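You operate a simulated robot arm through the tools that you are given. There is no shell and no other tool. Be economical: measure what you need, move in short steps, check, and stop when the job is done.

Carry out the task below with a simulated two-armed robot. There is one attempt and no reset: what you move stays moved.

## Task
Put the black pad on the kit bench top away on the long bench top. Take the small white tray on the kit bench top and put it away on the long bench top. Take the white cordless handset from the kit bench top and put it on the top of the side leaf. Put two of the chocks from the kit bench top on the middle shelf of the low rack. Put the grey ring from the top of the wooden bench with blue legs in the inside of the purple tray and the green ring on the green bay of the blue cart. Take the cream box on the long bench top and put it away on the top of the wooden bench with blue legs. Take the purple cloth and leave it on top of the grey panel. Take the perforated panel and leave it on the top of the wooden bench with blue legs. Take the wrapped part with purple tape and put it on the trolley deck top. Do these in any order. Set down upright: chock.
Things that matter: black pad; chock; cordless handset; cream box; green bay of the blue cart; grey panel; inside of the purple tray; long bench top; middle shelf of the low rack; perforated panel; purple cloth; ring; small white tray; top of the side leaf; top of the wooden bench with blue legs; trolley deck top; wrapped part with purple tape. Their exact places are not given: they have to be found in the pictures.

It is judged by the outcome, as a careful person would: the job done as asked, and still so three seconds after it is handed in. It fails if anything else is knocked over, pushed out of place, dropped, spilled or broken. Flat cloth is picked up by pressing the open fingertips on it (5 to 10 N) and closing them slowly along it; thin cloth reads only 2 to 8 mm in the jaws.

## Robot
Two 7-joint arms with two-finger parallel grippers on one trunk, on a base that drives. Base frame: it is fixed to the floor where the robot stands at the start and does not move with it; the origin is under the middle of the robot, x ahead of it, y to its left, z up; the surface under the hand at the start is at about z = 0.86. Units: m, degrees, N and s.
The left shoulder is at the start at [0.02, 0.138, 1.25], the right one opposite. With the tool pointing down near the work surface each hand reaches from about 0.1 to 0.48 m from the robot's upright axis, wherever it stands, measured 20 degrees to its own side. Places, roughly: black pad (6x6x5 cm) [0.5, -0.1, 0.9]; chock (10x6x6 cm) [1.7, 0.1, 0.9]; cordless handset [0.25, 0, 1]; cream box (8x12x7 cm) [1.4, 6.6, 0.9]; green bay of the blue cart (31x24 cm) [2.34, 3.14, 0.86]; grey panel (15x15x4 cm) [1.2, 6.6, 0.9]; inside of the purple tray (20x22 cm) [0.42, 2.02, 0.2]; long bench top [0.6, 6.5, 0.9]; middle shelf of the low rack [-0.2, -2.4, 0.6]; perforated panel (15x15x4 cm) [1.4, 6.4, 0.9]; purple cloth (11x7x3 cm) [1.6, 6.7, 0.9]; ring [2, 2.25, 1]; small white tray (12x12x6 cm) [0.6, 0.1, 0.9]; top of the side leaf [-2.4, 2.4, 0.7]; top of the wooden bench with blue legs [1.1, 2.2, 0.9]; trolley deck top [-4.2, 0.4, 0.2]; wrapped part with purple tape (7x24x6 cm) [-7.1, 2.4, 0.4]. Payload 1.57 kg a hand.
The tool frame of a hand sits at the grasp point between the pads (the TCP): z along the fingers, y along the line on which they close. The tips reach 0.03 m beyond it. Largest opening 0.08 m; finger width 0.017, thickness 0.012; the body of the gripper, 0.04 by 0.082 m, starts 0.08 m behind the TCP.
Orientation is that of the tool frame in the base frame, as a unit quaternion [x, y, z, w]. With the fingers straight down and closing along the base's y, the tool's x points along the base's -x, its y along +y and its z along -z.

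## Interface
- The arms move only by the tool apply_moves. It takes "left_increments", "right_increments" or both (then of equal length, played together; a hand with none holds still); each is a list of rows, each a list of 6 numbers: the shift along the tool's x, y, z in mm, then the turn, a rotation vector about the tool's x, y, z in rad. In form: [[x, y, z, wx, wy, wz], ...]. A call has 1 to 12 rows; each row shifts and turns the commanded pose from where the row before left it, along the tool's axes as they then stand. "left_jaw" and "right_jaw" are, for a hand that has rows, the closure, from 0 (fully open) to 1 (shut), set as the call begins (left out, the last holds). Each row takes 0.2 s and may step no farther than 0.05 m and 8.6 degrees from the row before; otherwise, or with a gripper value out of range, the whole call is refused. Where a pose cannot be reached the arm comes as near as it can. A force on the tool above 40 N (or 10 N above the force at the start of the call, whichever is more), or a blocked arm, ends the call early, and 0.2 s more pass. Each finger travels about 0.045 m/s and halts on what it meets, pressing with about 26 N; the grip force reading is that of the motor and also rises with nothing between the fingers. The clock runs only during rows and for 0.2 s after the last one: add rows that do not move to give the fingers time. It gives the time, the measured TCP pose, the force on the tool (base axes), the opening and the grip force at its end, in the units of the frame above (readings bear some noise), with the torque about the TCP (base axes, N m) and any sound that the robot's microphone picked up.
- Cameras (640 x 400 px; columns grow to the right, rows downward): "scene" is now at [0.1894, 0.0274, 1.1403]; the picture's right is [0.32, -0.95, 0.00], its down [-0.62, -0.21, -0.76] and it looks along [0.72, 0.24, -0.65] (base axes); focal length 214 px, centre (320, 200). "left" rides on the left gripper at [0.072, 0.007, -0.122] in its tool frame; the picture's right is [-0.09, 1.00, 0.00], its down [-0.84, -0.08, -0.54] and it looks along [-0.54, -0.05, 0.84] (tool axes); focal length 238 px, centre (320, 200). "right" rides on the right gripper at [0.072, -0.007, -0.122] in its tool frame; the picture's right is [0.09, 1.00, 0.00], its down [-0.84, 0.08, -0.54] and it looks along [-0.54, 0.05, 0.84] (tool axes); focal length 238 px, centre (320, 200).
- capture(camera): a new picture of that camera. The clock stands still meanwhile.
- slide_trunk(by): slides the trunk up (or, below 0, down) by that many m; the arms and the scene camera ride with it, the base frame stays. It gives what a move gives, with no picture.
- steer(legs): drives the robot by 1 to 6 legs, each [ahead, left, turn to the left] in m, m and degrees, along the robot's own axes; the way and the turn of a leg run together, so that a leg with both is an arc; at most 1.5 m and 180 degrees a leg. The arms and the cameras ride along, it lands a little off, and it stops where it bumps. It gives what a move gives.
- aim_head(pan, tilt): turns the head with the scene camera to pan (to the left, within 60 degrees either way) and tilt (down, from -29 to 69), counted from straight ahead of the robot. It gives what a move gives.
- measure_at(camera, pixels): for up to 12 pixels [column, row] of the newest picture of that camera ("zoom" is the newest enlarged one), the place [x, y, z] in the base frame of the surface seen there, good to about 0.003 m, but the place of the scene camera against the robot may be out by one fixed shift of up to 0.025 m in any direction. The clock stands still meanwhile.
- inspect(camera, box): a new picture of the part [left, top, right, bottom] of that camera's present view, enlarged. The clock stands still meanwhile.
- close_job(): hands the job in; it is judged then, once.

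Go step by step. Measure first, check grasps and placings, and put right what went wrong. The budget is 364 turns and 316 pictures, counting those below and the enlarged ones. Unless the task says otherwise, let go and move clear before handing in, and close with one line.

The tools are called after "Call:" as a command line: name --argument value ..., lists and objects as JSON in quotes. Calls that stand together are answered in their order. apply_moves: Moves the arms, as the interface text tells. Its arguments: {"type":"object","properties":{"left_increments":{"type":"array","items":{"type":"array","items":{"type":"number"}}},"left_jaw":{"type":"number"},"right_increments":{"type":"array","items":{"type":"array","items":{"type":"number"}}},"right_jaw":{"type":"number"}},"required":[]} The other tools are called the same way: slide_trunk (by) slides the trunk up or down; steer (legs) drives the base; aim_head (pan, tilt) turns the head that bears the scene camera; capture (camera) takes a picture; measure_at (camera, pixels) gives the place of the surface under pixels of a picture; inspect (camera, box) takes an enlarged picture of a part of a camera's view; close_job () hands the job in.

At the start:

```text
time: 0.0
left_position: [0.3348, 0.1906, 1.13]
left_tcp_rot: [-0.004, 0.994, 0.003, -0.111]
left_wrist_force: [-1.0, 0.3, 0.0]
left_moment: [0.0, -0.01, 0.02]
left_finger_gap: 0.0801
left_grip_force: 0.1
right_position: [0.385, -0.0995, 1.1474]
right_tcp_rot: [0.001, 1.0, 0.001, -0.029]
right_wrist_force: [-0.1, -0.4, -0.1]
right_moment: [0.0, -0.02, 0.01]
right_finger_gap: 0.0801
right_grip_force: 0.2
trunk travel left (down, up): [-0.625, 0.615]
robot x, y, heading: [-0.0011, 0.0009, 0.1]
head pan, tilt: [18.5, 40.5]
```

scene: 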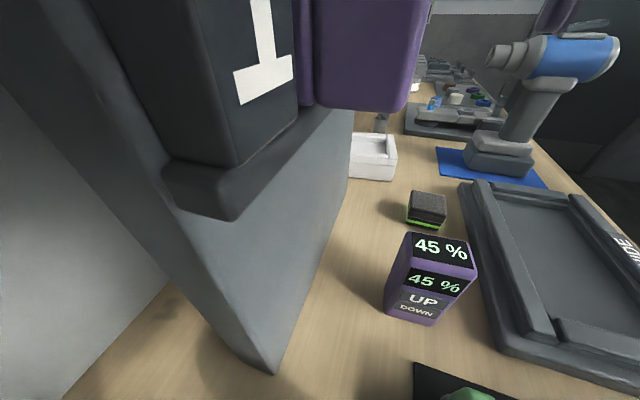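
right: 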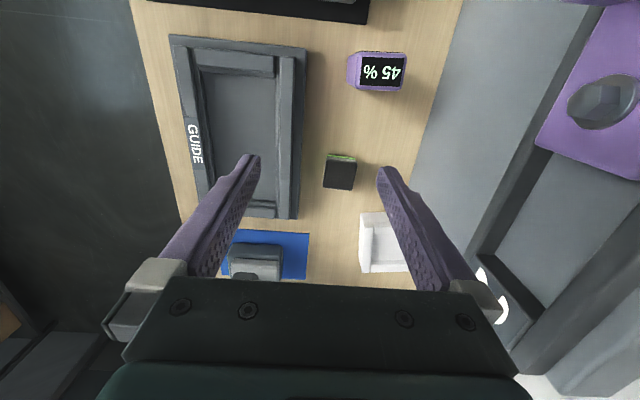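
left: 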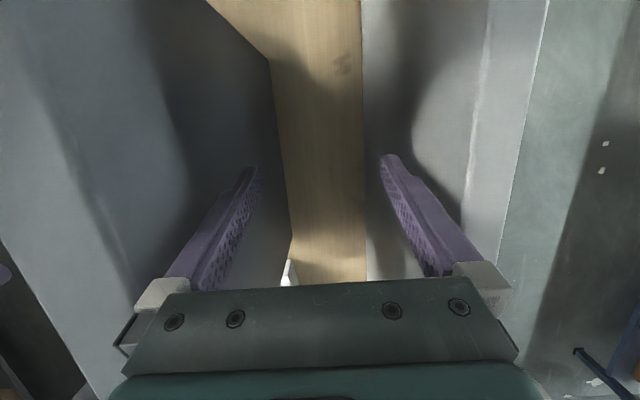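

The black pad is seen near scene (427,208) and the white tray near (372,157). I look around first for the handset and the layout.

Call:
measure_at --camera "scene" --pixels '[[427, 205], [372, 140], [370, 170], [430, 245], [500, 250], [260, 250], [455, 395], [480, 390], [440, 300], [455, 100], [275, 370], [345, 180]]'

Call:
measure_at --camera "right" --pixels '[[340, 170], [385, 230], [375, 75], [320, 10], [430, 200], [240, 60], [150, 100], [600, 100], [480, 100]]'

Call:
aim_head --pan 0 --tilt 65

Call:
capture --camera "scene"

Call:
aim_head --pan 0 --tilt 10

Call:
capture --camera "scene"

Call:
aim_head --pan -55 --tilt 30

Call:
capture --camera "scene"

Call:
aim_head --pan 55 --tilt 30

Call:
capture --camera "scene"

```text
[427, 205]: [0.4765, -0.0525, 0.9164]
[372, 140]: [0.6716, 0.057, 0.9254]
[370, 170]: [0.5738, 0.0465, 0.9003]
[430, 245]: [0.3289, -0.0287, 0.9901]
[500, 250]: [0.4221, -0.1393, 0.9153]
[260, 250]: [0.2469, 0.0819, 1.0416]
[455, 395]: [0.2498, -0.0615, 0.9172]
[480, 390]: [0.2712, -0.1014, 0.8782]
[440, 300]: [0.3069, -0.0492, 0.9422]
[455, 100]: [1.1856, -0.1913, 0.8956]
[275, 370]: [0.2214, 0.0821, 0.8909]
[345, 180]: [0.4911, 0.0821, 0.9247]
```

```text
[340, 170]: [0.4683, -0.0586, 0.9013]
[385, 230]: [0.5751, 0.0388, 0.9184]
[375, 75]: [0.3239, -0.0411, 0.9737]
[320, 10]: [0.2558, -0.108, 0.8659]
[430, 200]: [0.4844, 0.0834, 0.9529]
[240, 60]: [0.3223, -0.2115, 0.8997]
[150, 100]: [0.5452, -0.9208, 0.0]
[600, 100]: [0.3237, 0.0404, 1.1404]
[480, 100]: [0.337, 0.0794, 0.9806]
```

```text
time: 0.9
left_position: [0.3364, 0.1915, 1.1292]
left_tcp_rot: [-0.004, 0.994, 0.003, -0.112]
left_wrist_force: [-0.2, -0.3, -0.4]
left_moment: [0.02, -0.03, 0.0]
left_finger_gap: 0.0797
left_grip_force: 0.0
right_position: [0.3853, -0.0993, 1.146]
right_tcp_rot: [0.001, 1.0, -0.001, -0.031]
right_wrist_force: [0.0, 0.4, -0.5]
right_moment: [0.02, 0.01, 0.01]
right_finger_gap: 0.0798
right_grip_force: 0.0
trunk travel left (down, up): [-0.625, 0.615]
robot x, y, heading: [-0.0037, -0.0015, -0.1]
head pan, tilt: [0.0, 65.0]
```

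```text
312 pictures are left
```

scene: 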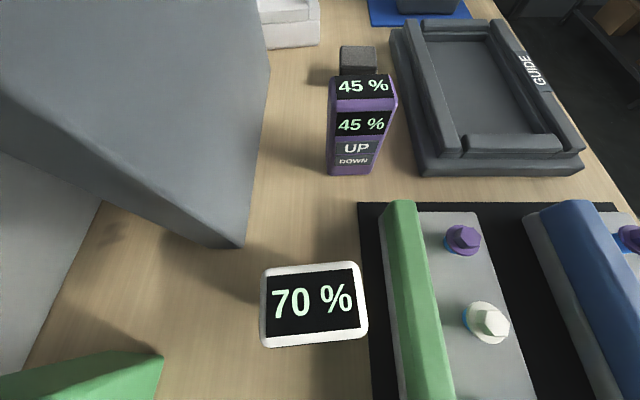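

```text
time: 2.1
left_position: [0.3349, 0.1914, 1.1299]
left_tcp_rot: [-0.003, 0.994, 0.003, -0.112]
left_wrist_force: [-0.5, -0.3, -0.5]
left_moment: [-0.01, 0.0, -0.03]
left_finger_gap: 0.0803
left_grip_force: 0.2
right_position: [0.3856, -0.0994, 1.1451]
right_tcp_rot: [0.001, 1.0, -0.002, -0.03]
right_wrist_force: [0.2, -0.1, -0.3]
right_moment: [0.0, 0.01, 0.02]
right_finger_gap: 0.0799
right_grip_force: 0.0
trunk travel left (down, up): [-0.625, 0.615]
robot x, y, heading: [-0.0038, -0.0007, 0.1]
head pan, tilt: [0.0, 10.0]
```

```text
311 pictures are left
```

scene: 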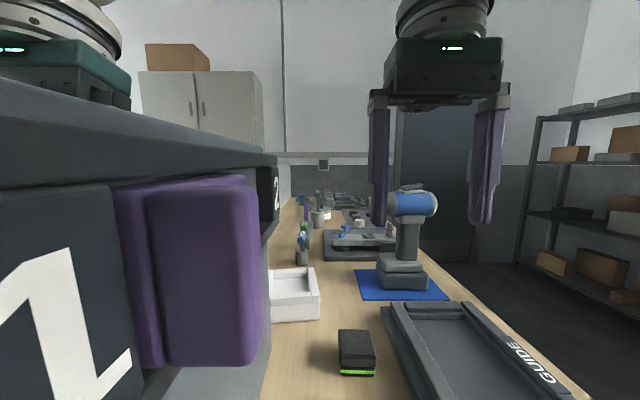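

```text
time: 3.4
left_position: [0.335, 0.1917, 1.1295]
left_tcp_rot: [-0.004, 0.994, 0.002, -0.111]
left_wrist_force: [-1.5, 0.3, 0.3]
left_moment: [0.0, -0.04, 0.0]
left_finger_gap: 0.0801
left_grip_force: 0.1
right_position: [0.3847, -0.0985, 1.1455]
right_tcp_rot: [0.001, 1.0, -0.001, -0.031]
right_wrist_force: [-0.2, 0.3, 0.5]
right_moment: [0.04, -0.01, -0.02]
right_finger_gap: 0.0801
right_grip_force: 0.1
trunk travel left (down, up): [-0.625, 0.615]
robot x, y, heading: [0.0045, 0.0002, -0.1]
head pan, tilt: [-55.0, 30.0]
```

```text
310 pictures are left
```

scene: 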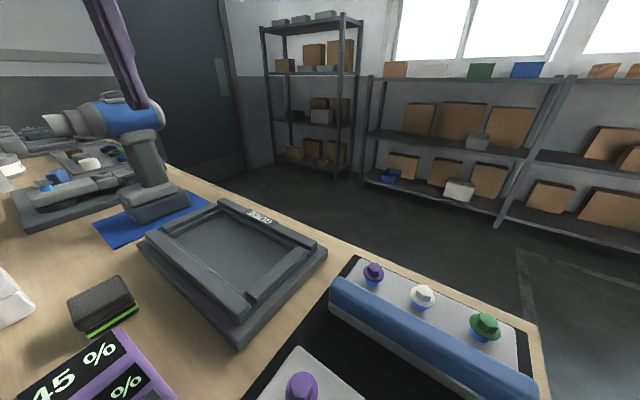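

```text
time: 5.2
left_position: [0.3355, 0.1903, 1.1295]
left_tcp_rot: [-0.004, 0.994, 0.003, -0.111]
left_wrist_force: [-0.4, 1.3, -1.1]
left_moment: [-0.03, 0.01, 0.03]
left_finger_gap: 0.0801
left_grip_force: 0.1
right_position: [0.3849, -0.0993, 1.1455]
right_tcp_rot: [0.001, 1.0, -0.002, -0.03]
right_wrist_force: [0.6, 0.6, 0.1]
right_moment: [-0.01, 0.05, 0.01]
right_finger_gap: 0.0802
right_grip_force: 0.1
trunk travel left (down, up): [-0.625, 0.615]
robot x, y, heading: [-0.0003, -0.0003, -0.2]
head pan, tilt: [55.0, 30.0]
```

```text
309 pictures are left
```

scene: 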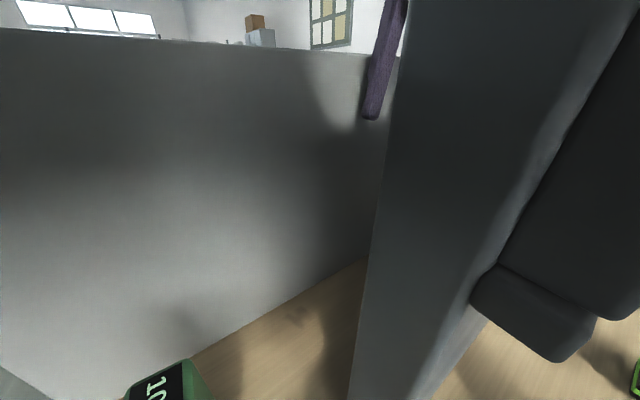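

A white-framed "70 %" object at (315,305) in the tilted-down view may be the handset. I look at it closer.

Call:
aim_head --pan 0 --tilt 69

Call:
capture --camera "scene"

Call:
measure_at --camera "scene" --pixels '[[315, 240], [270, 260], [355, 255], [315, 305], [365, 310], [265, 330], [300, 340], [80, 340], [345, 40], [230, 320], [410, 300], [460, 250]]'

Call:
inspect --camera "scene" --box '[200, 180, 440, 330]'

Call:
aim_head --pan 50 --tilt 65

Call:
capture --camera "scene"

Call:
aim_head --pan -50 --tilt 65

Call:
capture --camera "scene"

```text
time: 6.5
left_position: [0.335, 0.191, 1.1311]
left_tcp_rot: [-0.004, 0.994, 0.003, -0.111]
left_wrist_force: [0.1, 0.0, 0.6]
left_moment: [0.0, 0.0, -0.01]
left_finger_gap: 0.0799
left_grip_force: 0.0
right_position: [0.3854, -0.0988, 1.145]
right_tcp_rot: [0.001, 1.0, -0.001, -0.03]
right_wrist_force: [-0.5, 0.3, -0.1]
right_moment: [-0.02, -0.01, 0.01]
right_finger_gap: 0.0799
right_grip_force: 0.0
trunk travel left (down, up): [-0.625, 0.615]
robot x, y, heading: [0.0009, 0.0044, 0.1]
head pan, tilt: [0.0, 68.8]
```

```text
308 pictures are left
```

scene: 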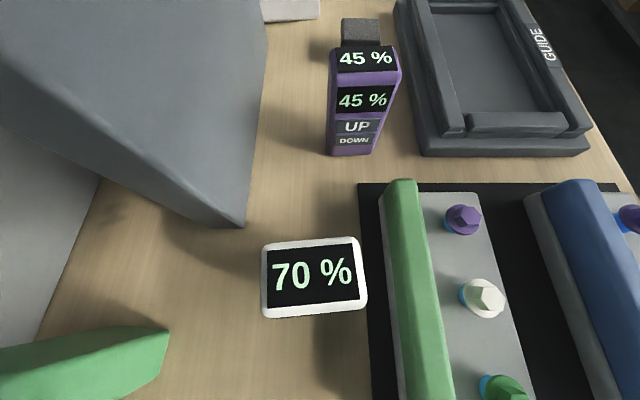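

```text
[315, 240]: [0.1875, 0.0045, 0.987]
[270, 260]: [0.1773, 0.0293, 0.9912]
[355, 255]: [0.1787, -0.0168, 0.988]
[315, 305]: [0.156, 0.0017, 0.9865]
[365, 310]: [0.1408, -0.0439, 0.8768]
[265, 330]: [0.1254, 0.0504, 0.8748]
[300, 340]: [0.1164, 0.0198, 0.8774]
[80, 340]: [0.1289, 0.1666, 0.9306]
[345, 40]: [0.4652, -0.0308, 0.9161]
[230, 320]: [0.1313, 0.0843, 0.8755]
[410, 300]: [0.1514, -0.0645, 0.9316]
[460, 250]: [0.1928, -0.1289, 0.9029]
```

```text
2.67 times, centred on (320, 255) of scene
```

zoom: 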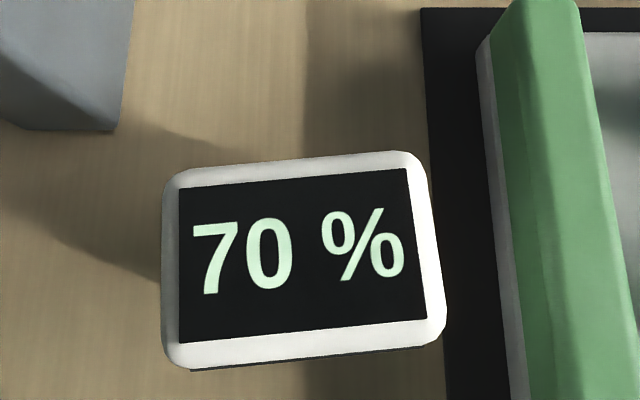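

```text
time: 7.7
left_position: [0.3353, 0.1925, 1.13]
left_tcp_rot: [-0.005, 0.994, 0.002, -0.112]
left_wrist_force: [-0.4, -0.9, -1.0]
left_moment: [0.0, -0.01, 0.03]
left_finger_gap: 0.0799
left_grip_force: 0.0
right_position: [0.3846, -0.0998, 1.1453]
right_tcp_rot: [0.001, 1.0, -0.001, -0.03]
right_wrist_force: [0.3, -0.6, 1.7]
right_moment: [-0.03, 0.02, -0.02]
right_finger_gap: 0.0799
right_grip_force: 0.0
trunk travel left (down, up): [-0.625, 0.615]
robot x, y, heading: [0.0013, 0.0003, 0.0]
head pan, tilt: [50.0, 65.0]
```

```text
306 pictures are left
```

scene: 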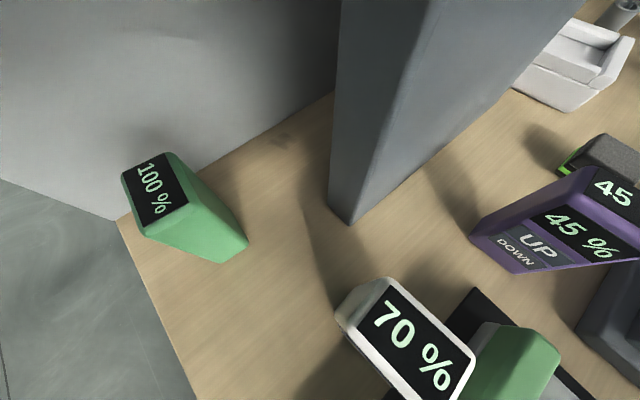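

```text
time: 9.4
left_position: [0.3343, 0.1914, 1.1298]
left_tcp_rot: [-0.004, 0.994, 0.004, -0.112]
left_wrist_force: [-0.7, -0.5, 0.2]
left_moment: [-0.01, -0.02, 0.02]
left_finger_gap: 0.08
left_grip_force: 0.0
right_position: [0.3844, -0.0998, 1.1466]
right_tcp_rot: [0.001, 0.999, 0.0, -0.032]
right_wrist_force: [-0.1, -0.8, 0.2]
right_moment: [0.0, 0.0, 0.03]
right_finger_gap: 0.0801
right_grip_force: 0.0
trunk travel left (down, up): [-0.625, 0.615]
robot x, y, heading: [-0.0016, 0.0048, -0.0]
head pan, tilt: [-50.0, 65.0]
```

```text
305 pictures are left
```

scene: 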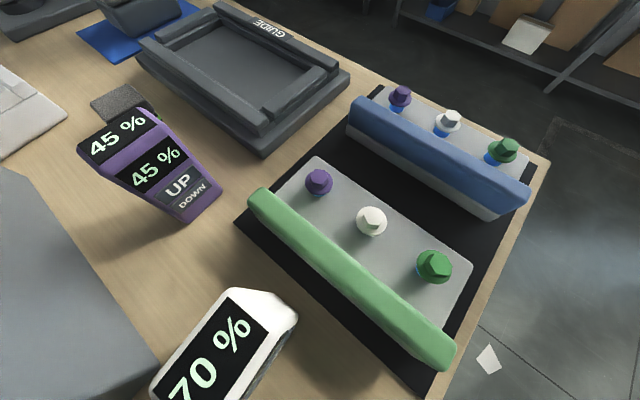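

The white handset stands upright at about (0.165, 0.005), top z 0.987. I raise the trunk to survey the room.

Call:
slide_trunk --by 0.5

Call:
aim_head --pan 55 --tilt 20

Call:
capture --camera "scene"

Call:
measure_at --camera "scene" --pixels '[[100, 200], [200, 200], [320, 150], [320, 250], [450, 150], [550, 150]]'

Call:
aim_head --pan 0 --tilt 30

Call:
capture --camera "scene"

Call:
aim_head --pan -55 --tilt 25

Call:
capture --camera "scene"

```text
refused: 0.5 is not a number from -0.4 to 0.4
```

```text
time: 11.2
left_position: [0.3345, 0.1926, 1.129]
left_tcp_rot: [-0.004, 0.994, 0.002, -0.112]
left_wrist_force: [1.0, -0.2, 0.1]
left_moment: [-0.02, 0.05, 0.01]
left_finger_gap: 0.0798
left_grip_force: 0.0
right_position: [0.3842, -0.099, 1.1454]
right_tcp_rot: [0.001, 1.0, -0.001, -0.03]
right_wrist_force: [0.1, -0.8, -0.6]
right_moment: [0.0, 0.0, 0.04]
right_finger_gap: 0.0799
right_grip_force: 0.0
trunk travel left (down, up): [-0.625, 0.615]
robot x, y, heading: [0.0005, 0.0009, 0.3]
head pan, tilt: [55.0, 20.0]
```

```text
304 pictures are left
```

scene: 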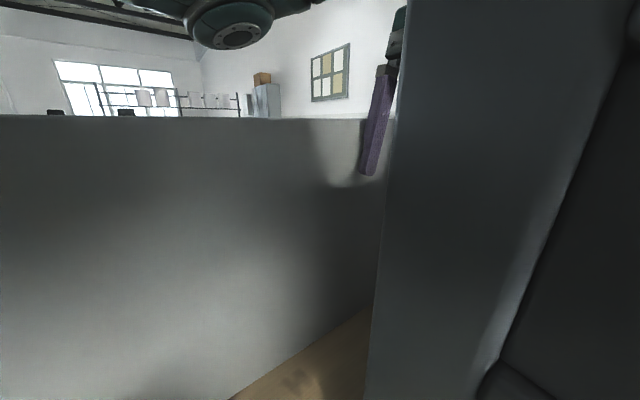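

```text
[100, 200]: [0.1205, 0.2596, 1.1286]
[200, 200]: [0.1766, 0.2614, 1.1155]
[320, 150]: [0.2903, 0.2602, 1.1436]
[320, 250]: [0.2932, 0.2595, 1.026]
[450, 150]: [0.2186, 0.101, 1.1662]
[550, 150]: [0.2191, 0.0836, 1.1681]
```

```text
time: 12.5
left_position: [0.3359, 0.1904, 1.1298]
left_tcp_rot: [-0.003, 0.994, 0.003, -0.111]
left_wrist_force: [0.0, 0.7, -0.4]
left_moment: [0.0, 0.0, 0.02]
left_finger_gap: 0.0801
left_grip_force: 0.2
right_position: [0.3846, -0.0988, 1.1461]
right_tcp_rot: [0.0, 1.0, -0.002, -0.031]
right_wrist_force: [0.3, -0.3, 0.2]
right_moment: [0.0, -0.02, 0.0]
right_finger_gap: 0.0797
right_grip_force: 0.0
trunk travel left (down, up): [-0.625, 0.615]
robot x, y, heading: [0.0002, -0.0017, -0.0]
head pan, tilt: [0.0, 30.0]
```

```text
303 pictures are left
```

scene: 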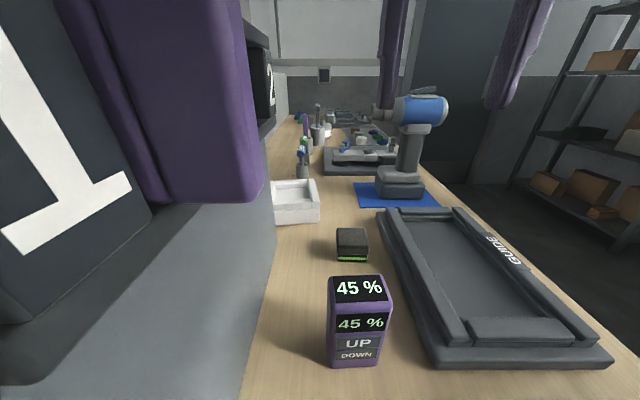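

```text
time: 13.7
left_position: [0.3355, 0.1919, 1.129]
left_tcp_rot: [-0.003, 0.994, 0.003, -0.112]
left_wrist_force: [1.1, -0.2, -1.0]
left_moment: [0.03, 0.03, 0.02]
left_finger_gap: 0.0802
left_grip_force: 0.1
right_position: [0.3845, -0.0995, 1.1454]
right_tcp_rot: [0.0, 1.0, -0.001, -0.03]
right_wrist_force: [-0.1, -0.1, -0.6]
right_moment: [-0.05, 0.0, 0.0]
right_finger_gap: 0.08
right_grip_force: 0.1
trunk travel left (down, up): [-0.625, 0.615]
robot x, y, heading: [0.0013, 0.0024, 0.1]
head pan, tilt: [-55.0, 25.0]
```

```text
302 pictures are left
```

scene: 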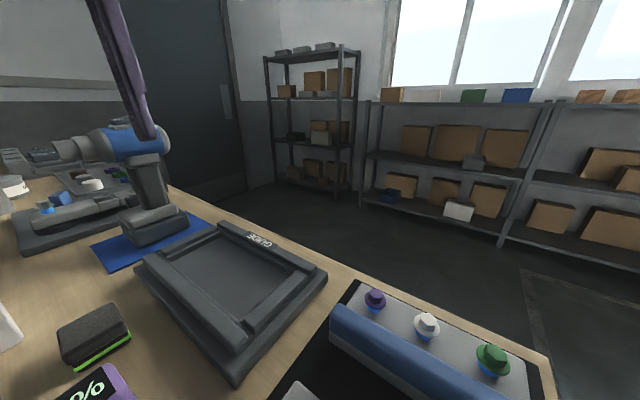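

The bench has a back screen at y=0.26. I raise the trunk 0.4 for a fuller survey.

Call:
slide_trunk --by 0.4

Call:
aim_head --pan 58 --tilt 20

Call:
capture --camera "scene"

Call:
aim_head --pan 0 --tilt 35

Call:
capture --camera "scene"

Call:
inspect --camera "scene" --box '[220, 80, 420, 205]'

```text
time: 17.6
left_position: [0.3353, 0.1921, 1.5302]
left_tcp_rot: [-0.004, 0.994, 0.003, -0.112]
left_wrist_force: [-0.5, 0.4, 0.6]
left_moment: [0.02, 0.01, -0.02]
left_finger_gap: 0.08
left_grip_force: 0.1
right_position: [0.3832, -0.1003, 1.546]
right_tcp_rot: [0.001, 1.0, 0.0, -0.03]
right_wrist_force: [0.2, 0.0, 0.1]
right_moment: [0.0, 0.0, 0.0]
right_finger_gap: 0.0799
right_grip_force: 0.0
trunk travel left (down, up): [-1.025, 0.215]
robot x, y, heading: [0.0003, 0.0032, -0.2]
head pan, tilt: [-55.0, 25.0]
```

```text
time: 19.5
left_position: [0.3349, 0.1906, 1.53]
left_tcp_rot: [-0.004, 0.994, 0.003, -0.112]
left_wrist_force: [-0.4, 0.6, 0.0]
left_moment: [-0.04, 0.01, 0.05]
left_finger_gap: 0.08
left_grip_force: 0.1
right_position: [0.3851, -0.0984, 1.5462]
right_tcp_rot: [0.0, 1.0, -0.001, -0.03]
right_wrist_force: [0.5, -0.4, 0.3]
right_moment: [0.01, 0.01, 0.0]
right_finger_gap: 0.0799
right_grip_force: 0.0
trunk travel left (down, up): [-1.025, 0.215]
robot x, y, heading: [0.0004, -0.0012, 0.1]
head pan, tilt: [58.0, 20.0]
```

```text
301 pictures are left
```

scene: 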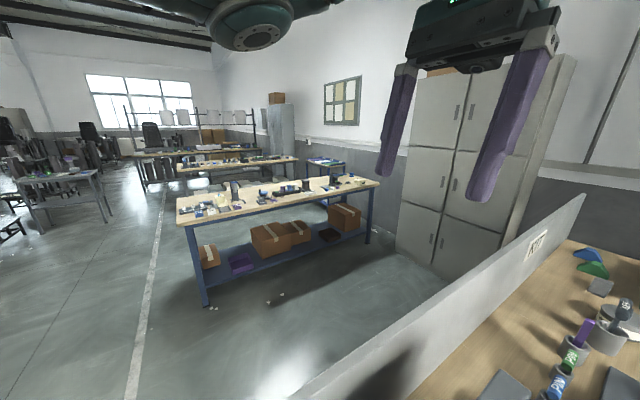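

```text
time: 20.7
left_position: [0.3361, 0.1908, 1.53]
left_tcp_rot: [-0.004, 0.994, 0.003, -0.112]
left_wrist_force: [0.3, 0.3, 0.6]
left_moment: [0.01, -0.03, 0.0]
left_finger_gap: 0.08
left_grip_force: 0.1
right_position: [0.3843, -0.0998, 1.5457]
right_tcp_rot: [0.0, 1.0, -0.001, -0.031]
right_wrist_force: [0.2, -0.2, 0.0]
right_moment: [0.01, 0.0, 0.01]
right_finger_gap: 0.08
right_grip_force: 0.0
trunk travel left (down, up): [-1.025, 0.215]
robot x, y, heading: [-0.0028, -0.0002, 0.2]
head pan, tilt: [0.0, 35.0]
```

```text
300 pictures are left
```

scene: 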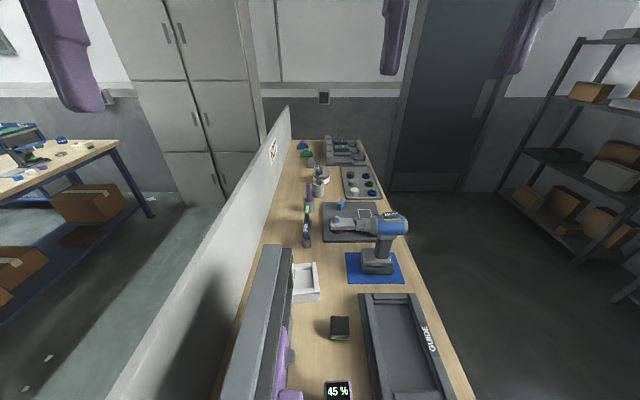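

```text
3.20 times, centred on (320, 142) of scene
```

zoom: 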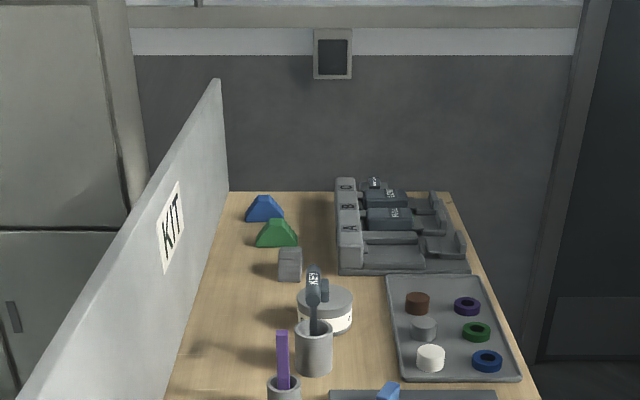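

Chocks appear in the zoom at (265,208) blue and (277,232) green, with a grey one at (290,263). I measure them and the bench.

Call:
measure_at --camera "zoom" --pixels '[[264, 208], [277, 232], [290, 258], [315, 270], [315, 360], [305, 325], [350, 310], [255, 194], [450, 195], [525, 385], [172, 395], [400, 265]]'

Call:
measure_at --camera "scene" --pixels '[[305, 280], [340, 323], [375, 270], [465, 380], [420, 265], [285, 115], [270, 250], [390, 350]]'

Call:
aim_head --pan -58 --tilt 40

Call:
capture --camera "scene"

Call:
aim_head --pan 0 --tilt 69

Call:
capture --camera "scene"

Call:
measure_at --camera "scene" --pixels '[[320, 390], [200, 390], [450, 390], [320, 300], [200, 300], [450, 300], [320, 340], [250, 340]]'

```text
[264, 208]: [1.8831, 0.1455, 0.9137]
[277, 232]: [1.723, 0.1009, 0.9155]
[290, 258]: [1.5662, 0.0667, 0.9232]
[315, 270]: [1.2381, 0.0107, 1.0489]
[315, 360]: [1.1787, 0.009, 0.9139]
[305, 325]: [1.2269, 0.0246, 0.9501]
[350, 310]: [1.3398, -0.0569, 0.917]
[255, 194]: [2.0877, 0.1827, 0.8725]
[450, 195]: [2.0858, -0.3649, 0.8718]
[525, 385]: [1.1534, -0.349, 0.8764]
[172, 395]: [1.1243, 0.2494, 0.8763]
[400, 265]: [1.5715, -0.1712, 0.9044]
```

```text
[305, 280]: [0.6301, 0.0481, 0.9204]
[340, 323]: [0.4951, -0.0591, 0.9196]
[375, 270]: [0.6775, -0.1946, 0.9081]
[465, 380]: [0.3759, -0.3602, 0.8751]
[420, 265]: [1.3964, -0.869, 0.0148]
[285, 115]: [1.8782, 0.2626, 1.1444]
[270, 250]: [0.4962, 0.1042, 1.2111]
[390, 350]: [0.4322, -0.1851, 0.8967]
```

```text
time: 22.0
left_position: [0.3352, 0.1919, 1.5302]
left_tcp_rot: [-0.004, 0.994, 0.002, -0.111]
left_wrist_force: [0.6, -0.1, 0.7]
left_moment: [0.0, -0.02, -0.01]
left_finger_gap: 0.0801
left_grip_force: 0.0
right_position: [0.3857, -0.0989, 1.5466]
right_tcp_rot: [0.001, 1.0, -0.001, -0.03]
right_wrist_force: [-0.1, 0.2, 0.0]
right_moment: [-0.02, 0.0, -0.02]
right_finger_gap: 0.0797
right_grip_force: 0.1
trunk travel left (down, up): [-1.025, 0.215]
robot x, y, heading: [-0.0017, -0.0004, -0.1]
head pan, tilt: [-58.0, 40.0]
```

```text
298 pictures are left
```

scene: 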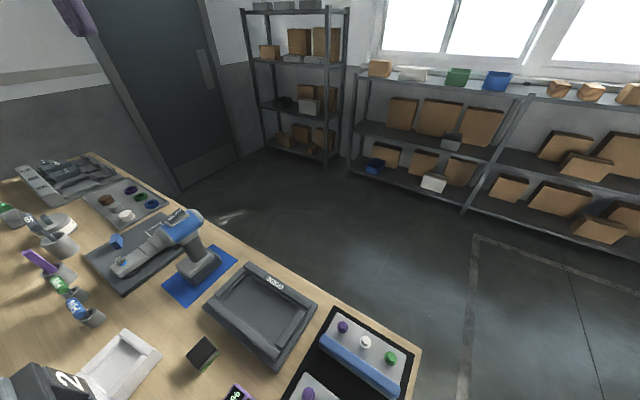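

```text
time: 23.3
left_position: [0.3347, 0.1916, 1.5292]
left_tcp_rot: [-0.003, 0.994, 0.003, -0.113]
left_wrist_force: [0.9, 0.6, -0.8]
left_moment: [-0.02, -0.02, 0.01]
left_finger_gap: 0.0801
left_grip_force: 0.1
right_position: [0.3842, -0.0998, 1.5464]
right_tcp_rot: [0.001, 1.0, -0.001, -0.031]
right_wrist_force: [-0.1, 0.2, 0.8]
right_moment: [-0.02, -0.03, 0.01]
right_finger_gap: 0.08
right_grip_force: 0.0
trunk travel left (down, up): [-1.025, 0.215]
robot x, y, heading: [0.0001, -0.0023, 0.0]
head pan, tilt: [0.0, 68.8]
```

```text
297 pictures are left
```

scene: 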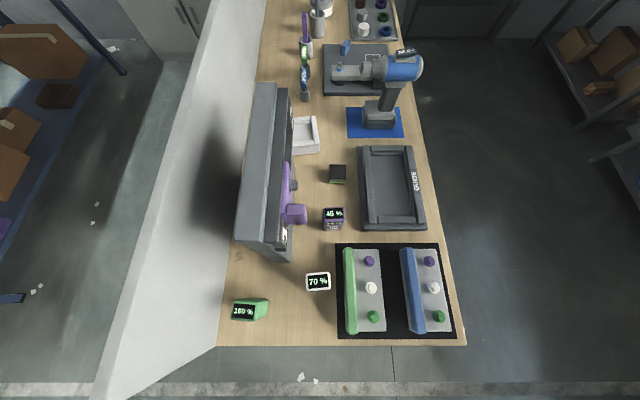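

```text
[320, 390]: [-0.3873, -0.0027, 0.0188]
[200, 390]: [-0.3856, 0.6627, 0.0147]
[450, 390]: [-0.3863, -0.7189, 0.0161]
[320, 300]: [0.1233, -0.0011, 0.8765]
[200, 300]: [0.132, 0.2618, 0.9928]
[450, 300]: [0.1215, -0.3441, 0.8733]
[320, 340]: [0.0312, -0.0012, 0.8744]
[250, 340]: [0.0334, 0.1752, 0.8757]
```

The map is clear: bench x 0.01–2.09, y −0.365–0.26, open floor on its right side. I drive to the right side of the bench by the chocks, arms raised.

Call:
steer --legs '[[-0.5, 0, 0], [0, -1.05, 0], [1.5, 0, 0], [0.72, 0, 0], [0, 0, 90]]'

Call:
aim_head --pan 0 --tilt 45

Call:
capture --camera "scene"

```text
time: 45.6
left_position: [1.5465, -0.7109, 1.5305]
left_tcp_rot: [-0.701, 0.704, -0.077, -0.082]
left_wrist_force: [-0.2, 0.4, 0.3]
left_moment: [0.02, 0.02, -0.04]
left_finger_gap: 0.0799
left_grip_force: 0.0
right_position: [1.8396, -0.6658, 1.546]
right_tcp_rot: [-0.701, 0.712, -0.022, -0.023]
right_wrist_force: [0.1, 0.5, 0.0]
right_moment: [-0.03, 0.01, -0.03]
right_finger_gap: 0.0799
right_grip_force: 0.1
trunk travel left (down, up): [-1.025, 0.215]
robot x, y, heading: [1.7355, -1.0471, 89.3]
head pan, tilt: [0.0, 68.8]
```

```text
time: 46.5
left_position: [1.5472, -0.7112, 1.5299]
left_tcp_rot: [-0.701, 0.704, -0.077, -0.082]
left_wrist_force: [0.3, 0.0, 0.0]
left_moment: [0.0, 0.01, 0.02]
left_finger_gap: 0.08
left_grip_force: 0.0
right_position: [1.8373, -0.6655, 1.5452]
right_tcp_rot: [-0.701, 0.712, -0.022, -0.023]
right_wrist_force: [0.4, 0.0, 0.3]
right_moment: [0.02, -0.02, 0.02]
right_finger_gap: 0.0797
right_grip_force: 0.0
trunk travel left (down, up): [-1.025, 0.215]
robot x, y, heading: [1.736, -1.0487, 89.2]
head pan, tilt: [0.0, 45.0]
```

```text
296 pictures are left
```

scene: 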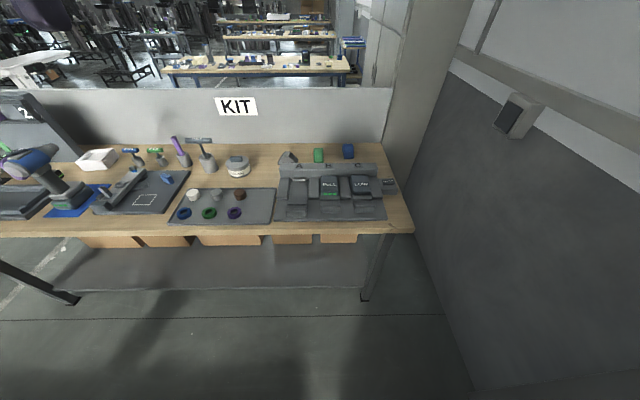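

Chocks are visible behind the A/B/C nest at (318,155), (348,151), grey at (290,157). I drive up to the edge.

Call:
steer --legs '[[0.66, -0.03, 0]]'

Call:
aim_head --pan 0 --tilt 62

Call:
capture --camera "scene"

Call:
inspect --camera "scene" --box '[220, 60, 420, 185]'

```text
time: 50.1
left_position: [1.5852, -0.0526, 1.5287]
left_tcp_rot: [-0.702, 0.703, -0.077, -0.082]
left_wrist_force: [0.9, -0.2, -0.3]
left_moment: [0.01, -0.01, -0.01]
left_finger_gap: 0.0798
left_grip_force: 0.2
right_position: [1.876, -0.0076, 1.5449]
right_tcp_rot: [-0.701, 0.713, -0.023, -0.022]
right_wrist_force: [0.2, 1.1, 0.4]
right_moment: [0.04, 0.03, 0.02]
right_finger_gap: 0.0802
right_grip_force: 0.0
trunk travel left (down, up): [-1.025, 0.215]
robot x, y, heading: [1.7733, -0.3868, 89.5]
head pan, tilt: [0.0, 45.0]
```

```text
time: 50.9
left_position: [1.584, -0.0526, 1.5286]
left_tcp_rot: [-0.702, 0.703, -0.077, -0.083]
left_wrist_force: [0.2, -0.3, 0.2]
left_moment: [0.0, -0.02, -0.05]
left_finger_gap: 0.08
left_grip_force: 0.0
right_position: [1.8768, -0.005, 1.546]
right_tcp_rot: [-0.702, 0.712, -0.022, -0.024]
right_wrist_force: [-0.4, -0.5, -0.2]
right_moment: [-0.03, 0.01, -0.03]
right_finger_gap: 0.0802
right_grip_force: 0.0
trunk travel left (down, up): [-1.025, 0.215]
robot x, y, heading: [1.7701, -0.3891, 89.4]
head pan, tilt: [0.0, 62.0]
```

```text
295 pictures are left
```

scene: 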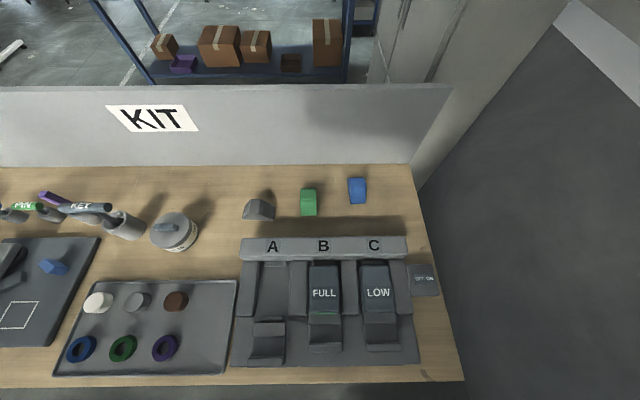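

```text
3.20 times, centred on (320, 122) of scene
```

zoom: 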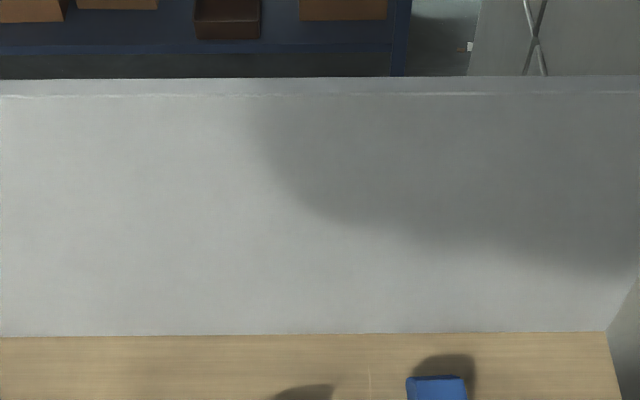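

The green and blue chocks lie 6 cm wide across x; grey is rotated. I measure all from above.

Call:
measure_at --camera "scene" --pixels '[[308, 191], [308, 205], [301, 200], [316, 200], [356, 180], [358, 196], [246, 215], [270, 216], [262, 202], [290, 225], [308, 217], [323, 246]]'

Call:
inspect --camera "scene" --box '[230, 160, 390, 260]'

Call:
capture --camera "right"

Call:
capture --camera "left"

```text
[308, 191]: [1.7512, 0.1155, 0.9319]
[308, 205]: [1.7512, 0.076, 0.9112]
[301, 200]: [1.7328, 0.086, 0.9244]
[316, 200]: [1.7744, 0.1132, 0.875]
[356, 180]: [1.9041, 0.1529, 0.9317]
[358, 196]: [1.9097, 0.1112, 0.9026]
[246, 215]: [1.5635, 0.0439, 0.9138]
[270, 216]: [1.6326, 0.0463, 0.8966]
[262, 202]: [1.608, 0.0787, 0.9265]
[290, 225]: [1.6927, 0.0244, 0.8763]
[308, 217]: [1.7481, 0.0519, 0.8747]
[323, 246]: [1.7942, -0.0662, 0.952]
```

```text
4.00 times, centred on (310, 210) of scene
```

zoom: 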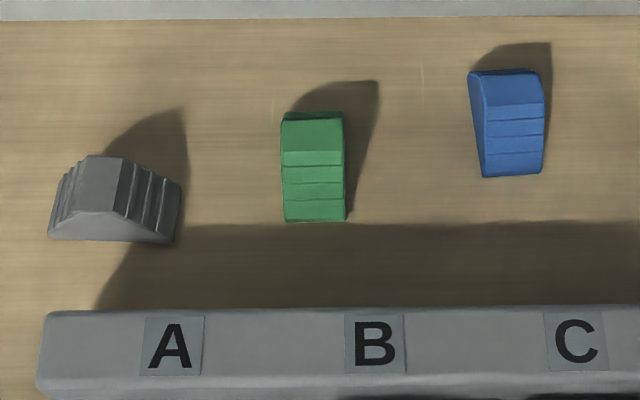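

```text
292 pictures are left
```

right: 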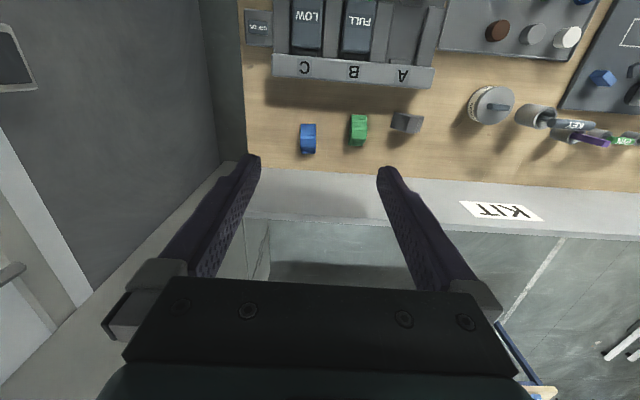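

```text
291 pictures are left
```

left: 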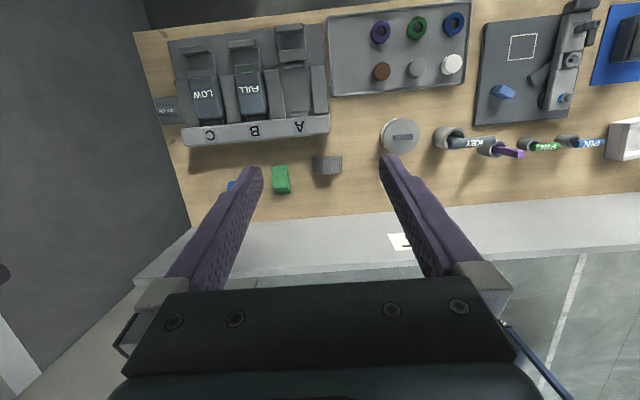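

I measure chocks by the wrist cameras to fix the scene camera's shift.

Call:
measure_at --camera "right" --pixels '[[358, 125], [358, 116], [359, 142], [352, 130], [366, 130], [307, 130], [307, 150], [407, 122], [352, 66], [384, 140]]'

Call:
measure_at --camera "left" --pixels '[[281, 172], [281, 188], [275, 178], [287, 178], [327, 158], [317, 165], [340, 165], [327, 173], [255, 128], [300, 190]]'

```text
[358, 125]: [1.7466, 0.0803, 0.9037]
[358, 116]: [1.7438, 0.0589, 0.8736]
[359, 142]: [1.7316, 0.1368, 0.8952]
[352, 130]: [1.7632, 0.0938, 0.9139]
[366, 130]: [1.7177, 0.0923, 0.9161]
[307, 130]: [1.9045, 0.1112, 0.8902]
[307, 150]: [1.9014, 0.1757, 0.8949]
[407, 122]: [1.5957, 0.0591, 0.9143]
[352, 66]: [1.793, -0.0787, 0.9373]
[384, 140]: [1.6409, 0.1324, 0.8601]
```

```text
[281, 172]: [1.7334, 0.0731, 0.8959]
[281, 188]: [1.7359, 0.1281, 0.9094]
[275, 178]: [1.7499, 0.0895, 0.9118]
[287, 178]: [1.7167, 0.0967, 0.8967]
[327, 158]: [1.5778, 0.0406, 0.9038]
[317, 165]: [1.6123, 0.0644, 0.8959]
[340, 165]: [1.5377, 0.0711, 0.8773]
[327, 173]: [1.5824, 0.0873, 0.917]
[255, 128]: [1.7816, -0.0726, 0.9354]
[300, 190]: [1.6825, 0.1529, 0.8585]
```

Green centre ≈(1.738,0.098), grey ≈(1.588,0.065), long axis along x; blue is out of reach. I shift the base so green suits the right hand and grey the left, and straighten the tools vertical.

Call:
steer --legs '[[0.024, 0.1, 0.5]]'

Call:
apply_moves --left_increments '[[0, 0, 0, 0, -0.1115, 0], [0, 0, 0, 0, -0.1115, 0]]' --right_increments '[[0, 0, 0, 0, -0.03, 0], [0, 0, 0, 0, -0.03, 0]]'

```text
time: 52.1
left_position: [1.4821, -0.0292, 1.5296]
left_tcp_rot: [0.705, -0.701, 0.078, 0.082]
left_wrist_force: [-0.3, 0.1, 0.3]
left_moment: [0.0, -0.02, -0.04]
left_finger_gap: 0.0799
left_grip_force: 0.0
right_position: [1.7744, 0.0195, 1.5463]
right_tcp_rot: [-0.704, 0.709, -0.021, -0.022]
right_wrist_force: [-0.1, 0.2, 0.3]
right_moment: [0.0, 0.01, -0.01]
right_finger_gap: 0.0801
right_grip_force: 0.1
trunk travel left (down, up): [-1.025, 0.215]
robot x, y, heading: [1.677, -0.3649, 89.6]
head pan, tilt: [0.0, 62.0]
```

```text
time: 52.7
left_position: [1.4818, -0.0335, 1.5173]
left_tcp_rot: [0.711, -0.703, 0.01, 0.022]
left_wrist_force: [-0.4, 0.2, -1.4]
left_moment: [0.0, -0.01, 0.02]
left_finger_gap: 0.08
left_grip_force: 0.1
right_position: [1.7742, 0.0199, 1.5451]
right_tcp_rot: [-0.705, 0.709, -0.001, -0.001]
right_wrist_force: [0.7, 0.2, 0.5]
right_moment: [0.01, 0.0, -0.02]
right_finger_gap: 0.08
right_grip_force: 0.1
trunk travel left (down, up): [-1.025, 0.215]
robot x, y, heading: [1.6724, -0.365, 89.6]
head pan, tilt: [0.0, 62.0]
```

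Tools nearly vertical. I lower the trunk 0.4 and shift the right hand over the green chock.

Call:
slide_trunk --by -0.4

Call:
apply_moves --right_increments '[[-26, 12, 0, 0, 0, 0], [-26, 12, 0, 0, 0, 0], [-26, 12, 0, 0, 0, 0], [0, 0, 40, 0, 0, 0], [0, 0, 0, 0, 0, 0]]' --left_increments '[[0, 0, 0, 0, 0, 0], [0, 0, 0, 0, 0, 0], [0, 0, 0, 0, 0, 0], [0, 0, 0, 0, 0, 0], [0, 0, 0, 0, 0, 0]]'

Call:
capture --camera "right"

Call:
measure_at --camera "right" --pixels '[[320, 100], [320, 130]]'

```text
time: 56.5
left_position: [1.4801, -0.0338, 1.1154]
left_tcp_rot: [0.71, -0.704, 0.008, 0.024]
left_wrist_force: [-0.1, -0.6, -0.5]
left_moment: [0.01, 0.01, 0.0]
left_finger_gap: 0.08
left_grip_force: 0.0
right_position: [1.7739, 0.0189, 1.1457]
right_tcp_rot: [-0.704, 0.71, -0.001, -0.001]
right_wrist_force: [0.6, 0.2, 0.3]
right_moment: [-0.05, -0.03, -0.01]
right_finger_gap: 0.0802
right_grip_force: 0.0
trunk travel left (down, up): [-0.625, 0.615]
robot x, y, heading: [1.6717, -0.3629, 89.7]
head pan, tilt: [0.0, 62.0]
```

```text
time: 57.7
left_position: [1.4797, -0.0352, 1.1151]
left_tcp_rot: [0.711, -0.703, 0.009, 0.024]
left_wrist_force: [-0.8, 0.9, -0.1]
left_moment: [-0.02, 0.03, -0.01]
left_finger_gap: 0.08
left_grip_force: 0.0
right_position: [1.7462, 0.0866, 1.1052]
right_tcp_rot: [-0.704, 0.71, -0.001, 0.001]
right_wrist_force: [0.2, 0.0, 0.5]
right_moment: [-0.02, 0.02, 0.0]
right_finger_gap: 0.08
right_grip_force: 0.2
right hand out of reach, approached as far as the arm can: row 3
trunk travel left (down, up): [-0.625, 0.615]
robot x, y, heading: [1.6729, -0.3667, 89.9]
head pan, tilt: [0.0, 62.0]
```

```text
290 pictures are left
```

right: 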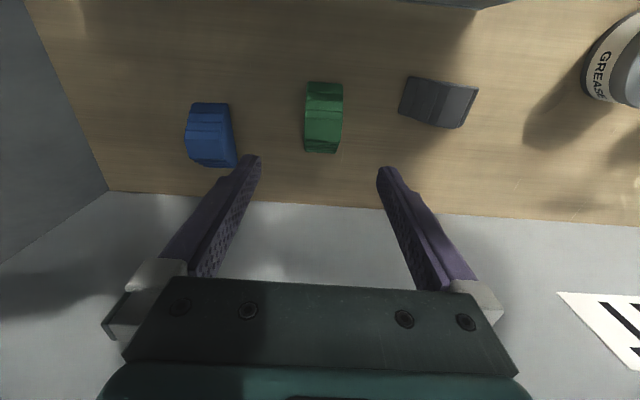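

```text
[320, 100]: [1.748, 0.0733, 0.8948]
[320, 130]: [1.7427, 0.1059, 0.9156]
```

The right hand is over green, centred within a few mm. I lift the left hand and lower by trunk so the reach stays.

Call:
apply_moves --left_increments '[[0, 0, -50, 0, 0, 0], [0, 0, -50, 0, 0, 0], [0, 0, -50, 0, 0, 0], [0, 0, -40, 0, 0, 0]]'

Call:
slide_trunk --by -0.208

Call:
capture --camera "right"

Call:
measure_at --camera "right" --pixels '[[320, 100], [320, 130]]'

```text
time: 58.2
left_position: [1.4789, -0.051, 1.1256]
left_tcp_rot: [0.705, -0.698, 0.08, 0.093]
left_wrist_force: [0.6, -0.1, -0.2]
left_moment: [0.01, -0.02, 0.0]
left_finger_gap: 0.0801
left_grip_force: 0.0
right_position: [1.7451, 0.086, 1.1044]
right_tcp_rot: [-0.705, 0.709, -0.001, -0.001]
right_wrist_force: [-0.5, -0.5, 0.4]
right_moment: [0.0, 0.03, 0.0]
right_finger_gap: 0.08
right_grip_force: 0.1
trunk travel left (down, up): [-0.625, 0.615]
robot x, y, heading: [1.6761, -0.3642, 90.0]
head pan, tilt: [0.0, 62.0]
stopped in row 2 (left hand): the arm was blocked; the commanded pose is now the measured one
```

```text
time: 60.7
left_position: [1.4797, -0.0499, 0.954]
left_tcp_rot: [0.706, -0.698, 0.08, 0.094]
left_wrist_force: [0.4, -1.0, -1.1]
left_moment: [0.05, 0.02, -0.04]
left_finger_gap: 0.0801
left_grip_force: 0.0
right_position: [1.7452, 0.0856, 0.9317]
right_tcp_rot: [-0.705, 0.71, -0.001, -0.001]
right_wrist_force: [0.2, -0.7, -0.9]
right_moment: [0.06, -0.04, 0.0]
right_finger_gap: 0.08
right_grip_force: 0.1
trunk travel left (down, up): [-0.449, 0.791]
robot x, y, heading: [1.6738, -0.3669, 90.0]
head pan, tilt: [0.0, 62.0]
stopped: the arm was blocked; the commanded pose is now the measured one
```

```text
289 pictures are left
```

right: 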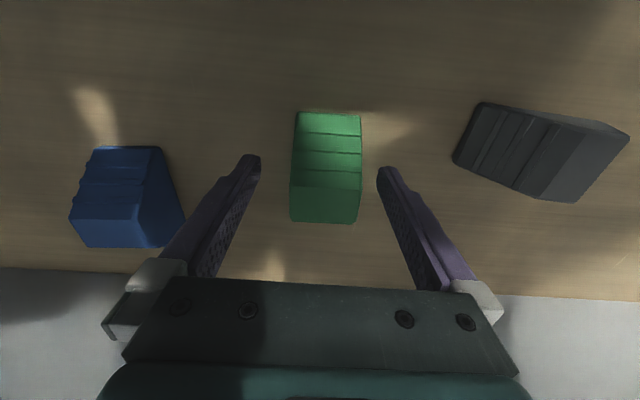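

```text
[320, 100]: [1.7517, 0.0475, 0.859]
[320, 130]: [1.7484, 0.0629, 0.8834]
```

The trunk stopped at right z 0.932; wrist forces are near nil, so something up the arm is blocked. I look with the scene and left cameras.

Call:
capture --camera "left"

Call:
capture --camera "scene"

Call:
aim_head --pan 60 --tilt 50

Call:
capture --camera "scene"

Call:
aim_head --pan -60 --tilt 50

Call:
capture --camera "scene"

```text
288 pictures are left
```

left: 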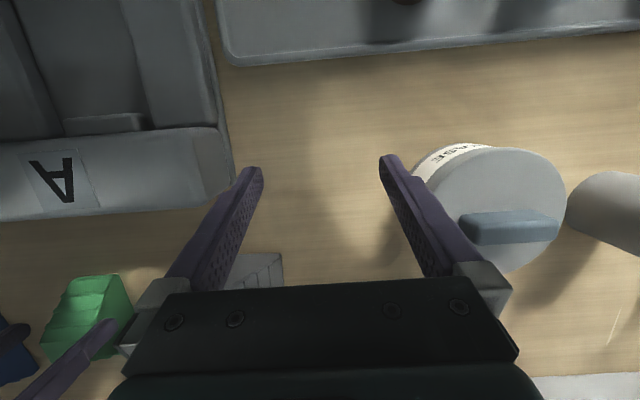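

```text
287 pictures are left
```

scene: 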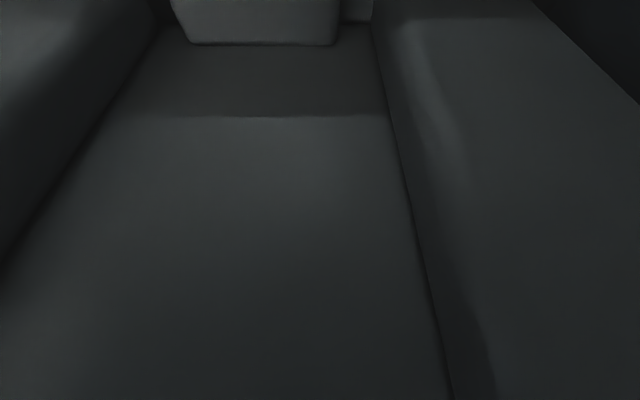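

```text
time: 62.0
left_position: [1.4701, -0.0452, 0.9567]
left_tcp_rot: [0.707, -0.697, 0.075, 0.095]
left_wrist_force: [-0.5, -0.2, -0.4]
left_moment: [0.0, 0.0, -0.05]
left_finger_gap: 0.0801
left_grip_force: 0.1
right_position: [1.7356, 0.09, 0.933]
right_tcp_rot: [-0.705, 0.709, 0.005, -0.001]
right_wrist_force: [-0.9, -0.1, -0.1]
right_moment: [-0.03, 0.01, 0.02]
right_finger_gap: 0.0803
right_grip_force: 0.0
trunk travel left (down, up): [-0.449, 0.791]
robot x, y, heading: [1.6751, -0.3642, 90.0]
head pan, tilt: [60.0, 50.0]
```

```text
286 pictures are left
```

scene: 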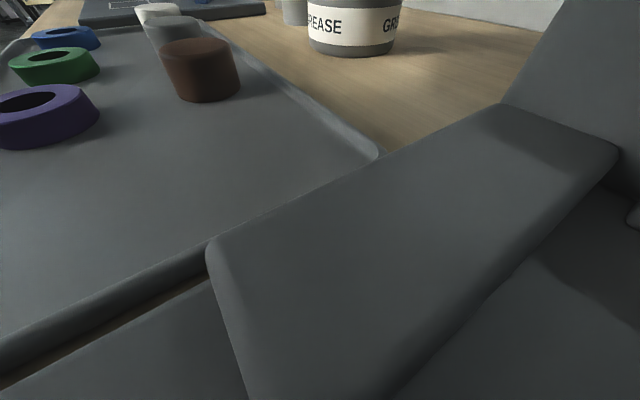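

```text
time: 64.0
left_position: [1.482, -0.0443, 0.9538]
left_tcp_rot: [0.706, -0.698, 0.078, 0.089]
left_wrist_force: [-0.2, -1.2, -0.4]
left_moment: [-0.03, 0.01, 0.01]
left_finger_gap: 0.08
left_grip_force: 0.0
right_position: [1.7477, 0.0932, 0.9347]
right_tcp_rot: [-0.704, 0.71, 0.0, 0.003]
right_wrist_force: [0.0, -0.3, 0.3]
right_moment: [0.02, 0.03, 0.02]
right_finger_gap: 0.0799
right_grip_force: 0.2
trunk travel left (down, up): [-0.449, 0.791]
robot x, y, heading: [1.6723, -0.3612, 89.9]
head pan, tilt: [-60.0, 50.0]
```

```text
285 pictures are left
```

scene: 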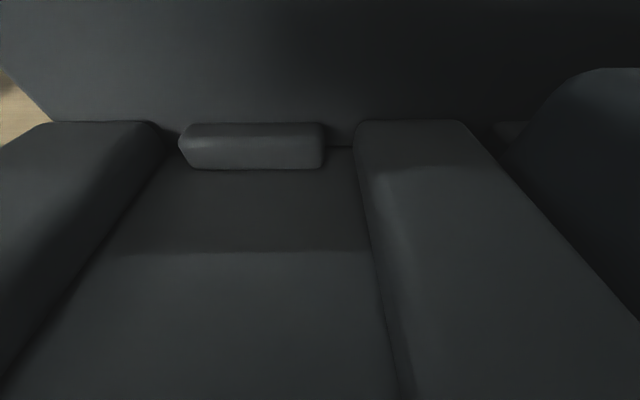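

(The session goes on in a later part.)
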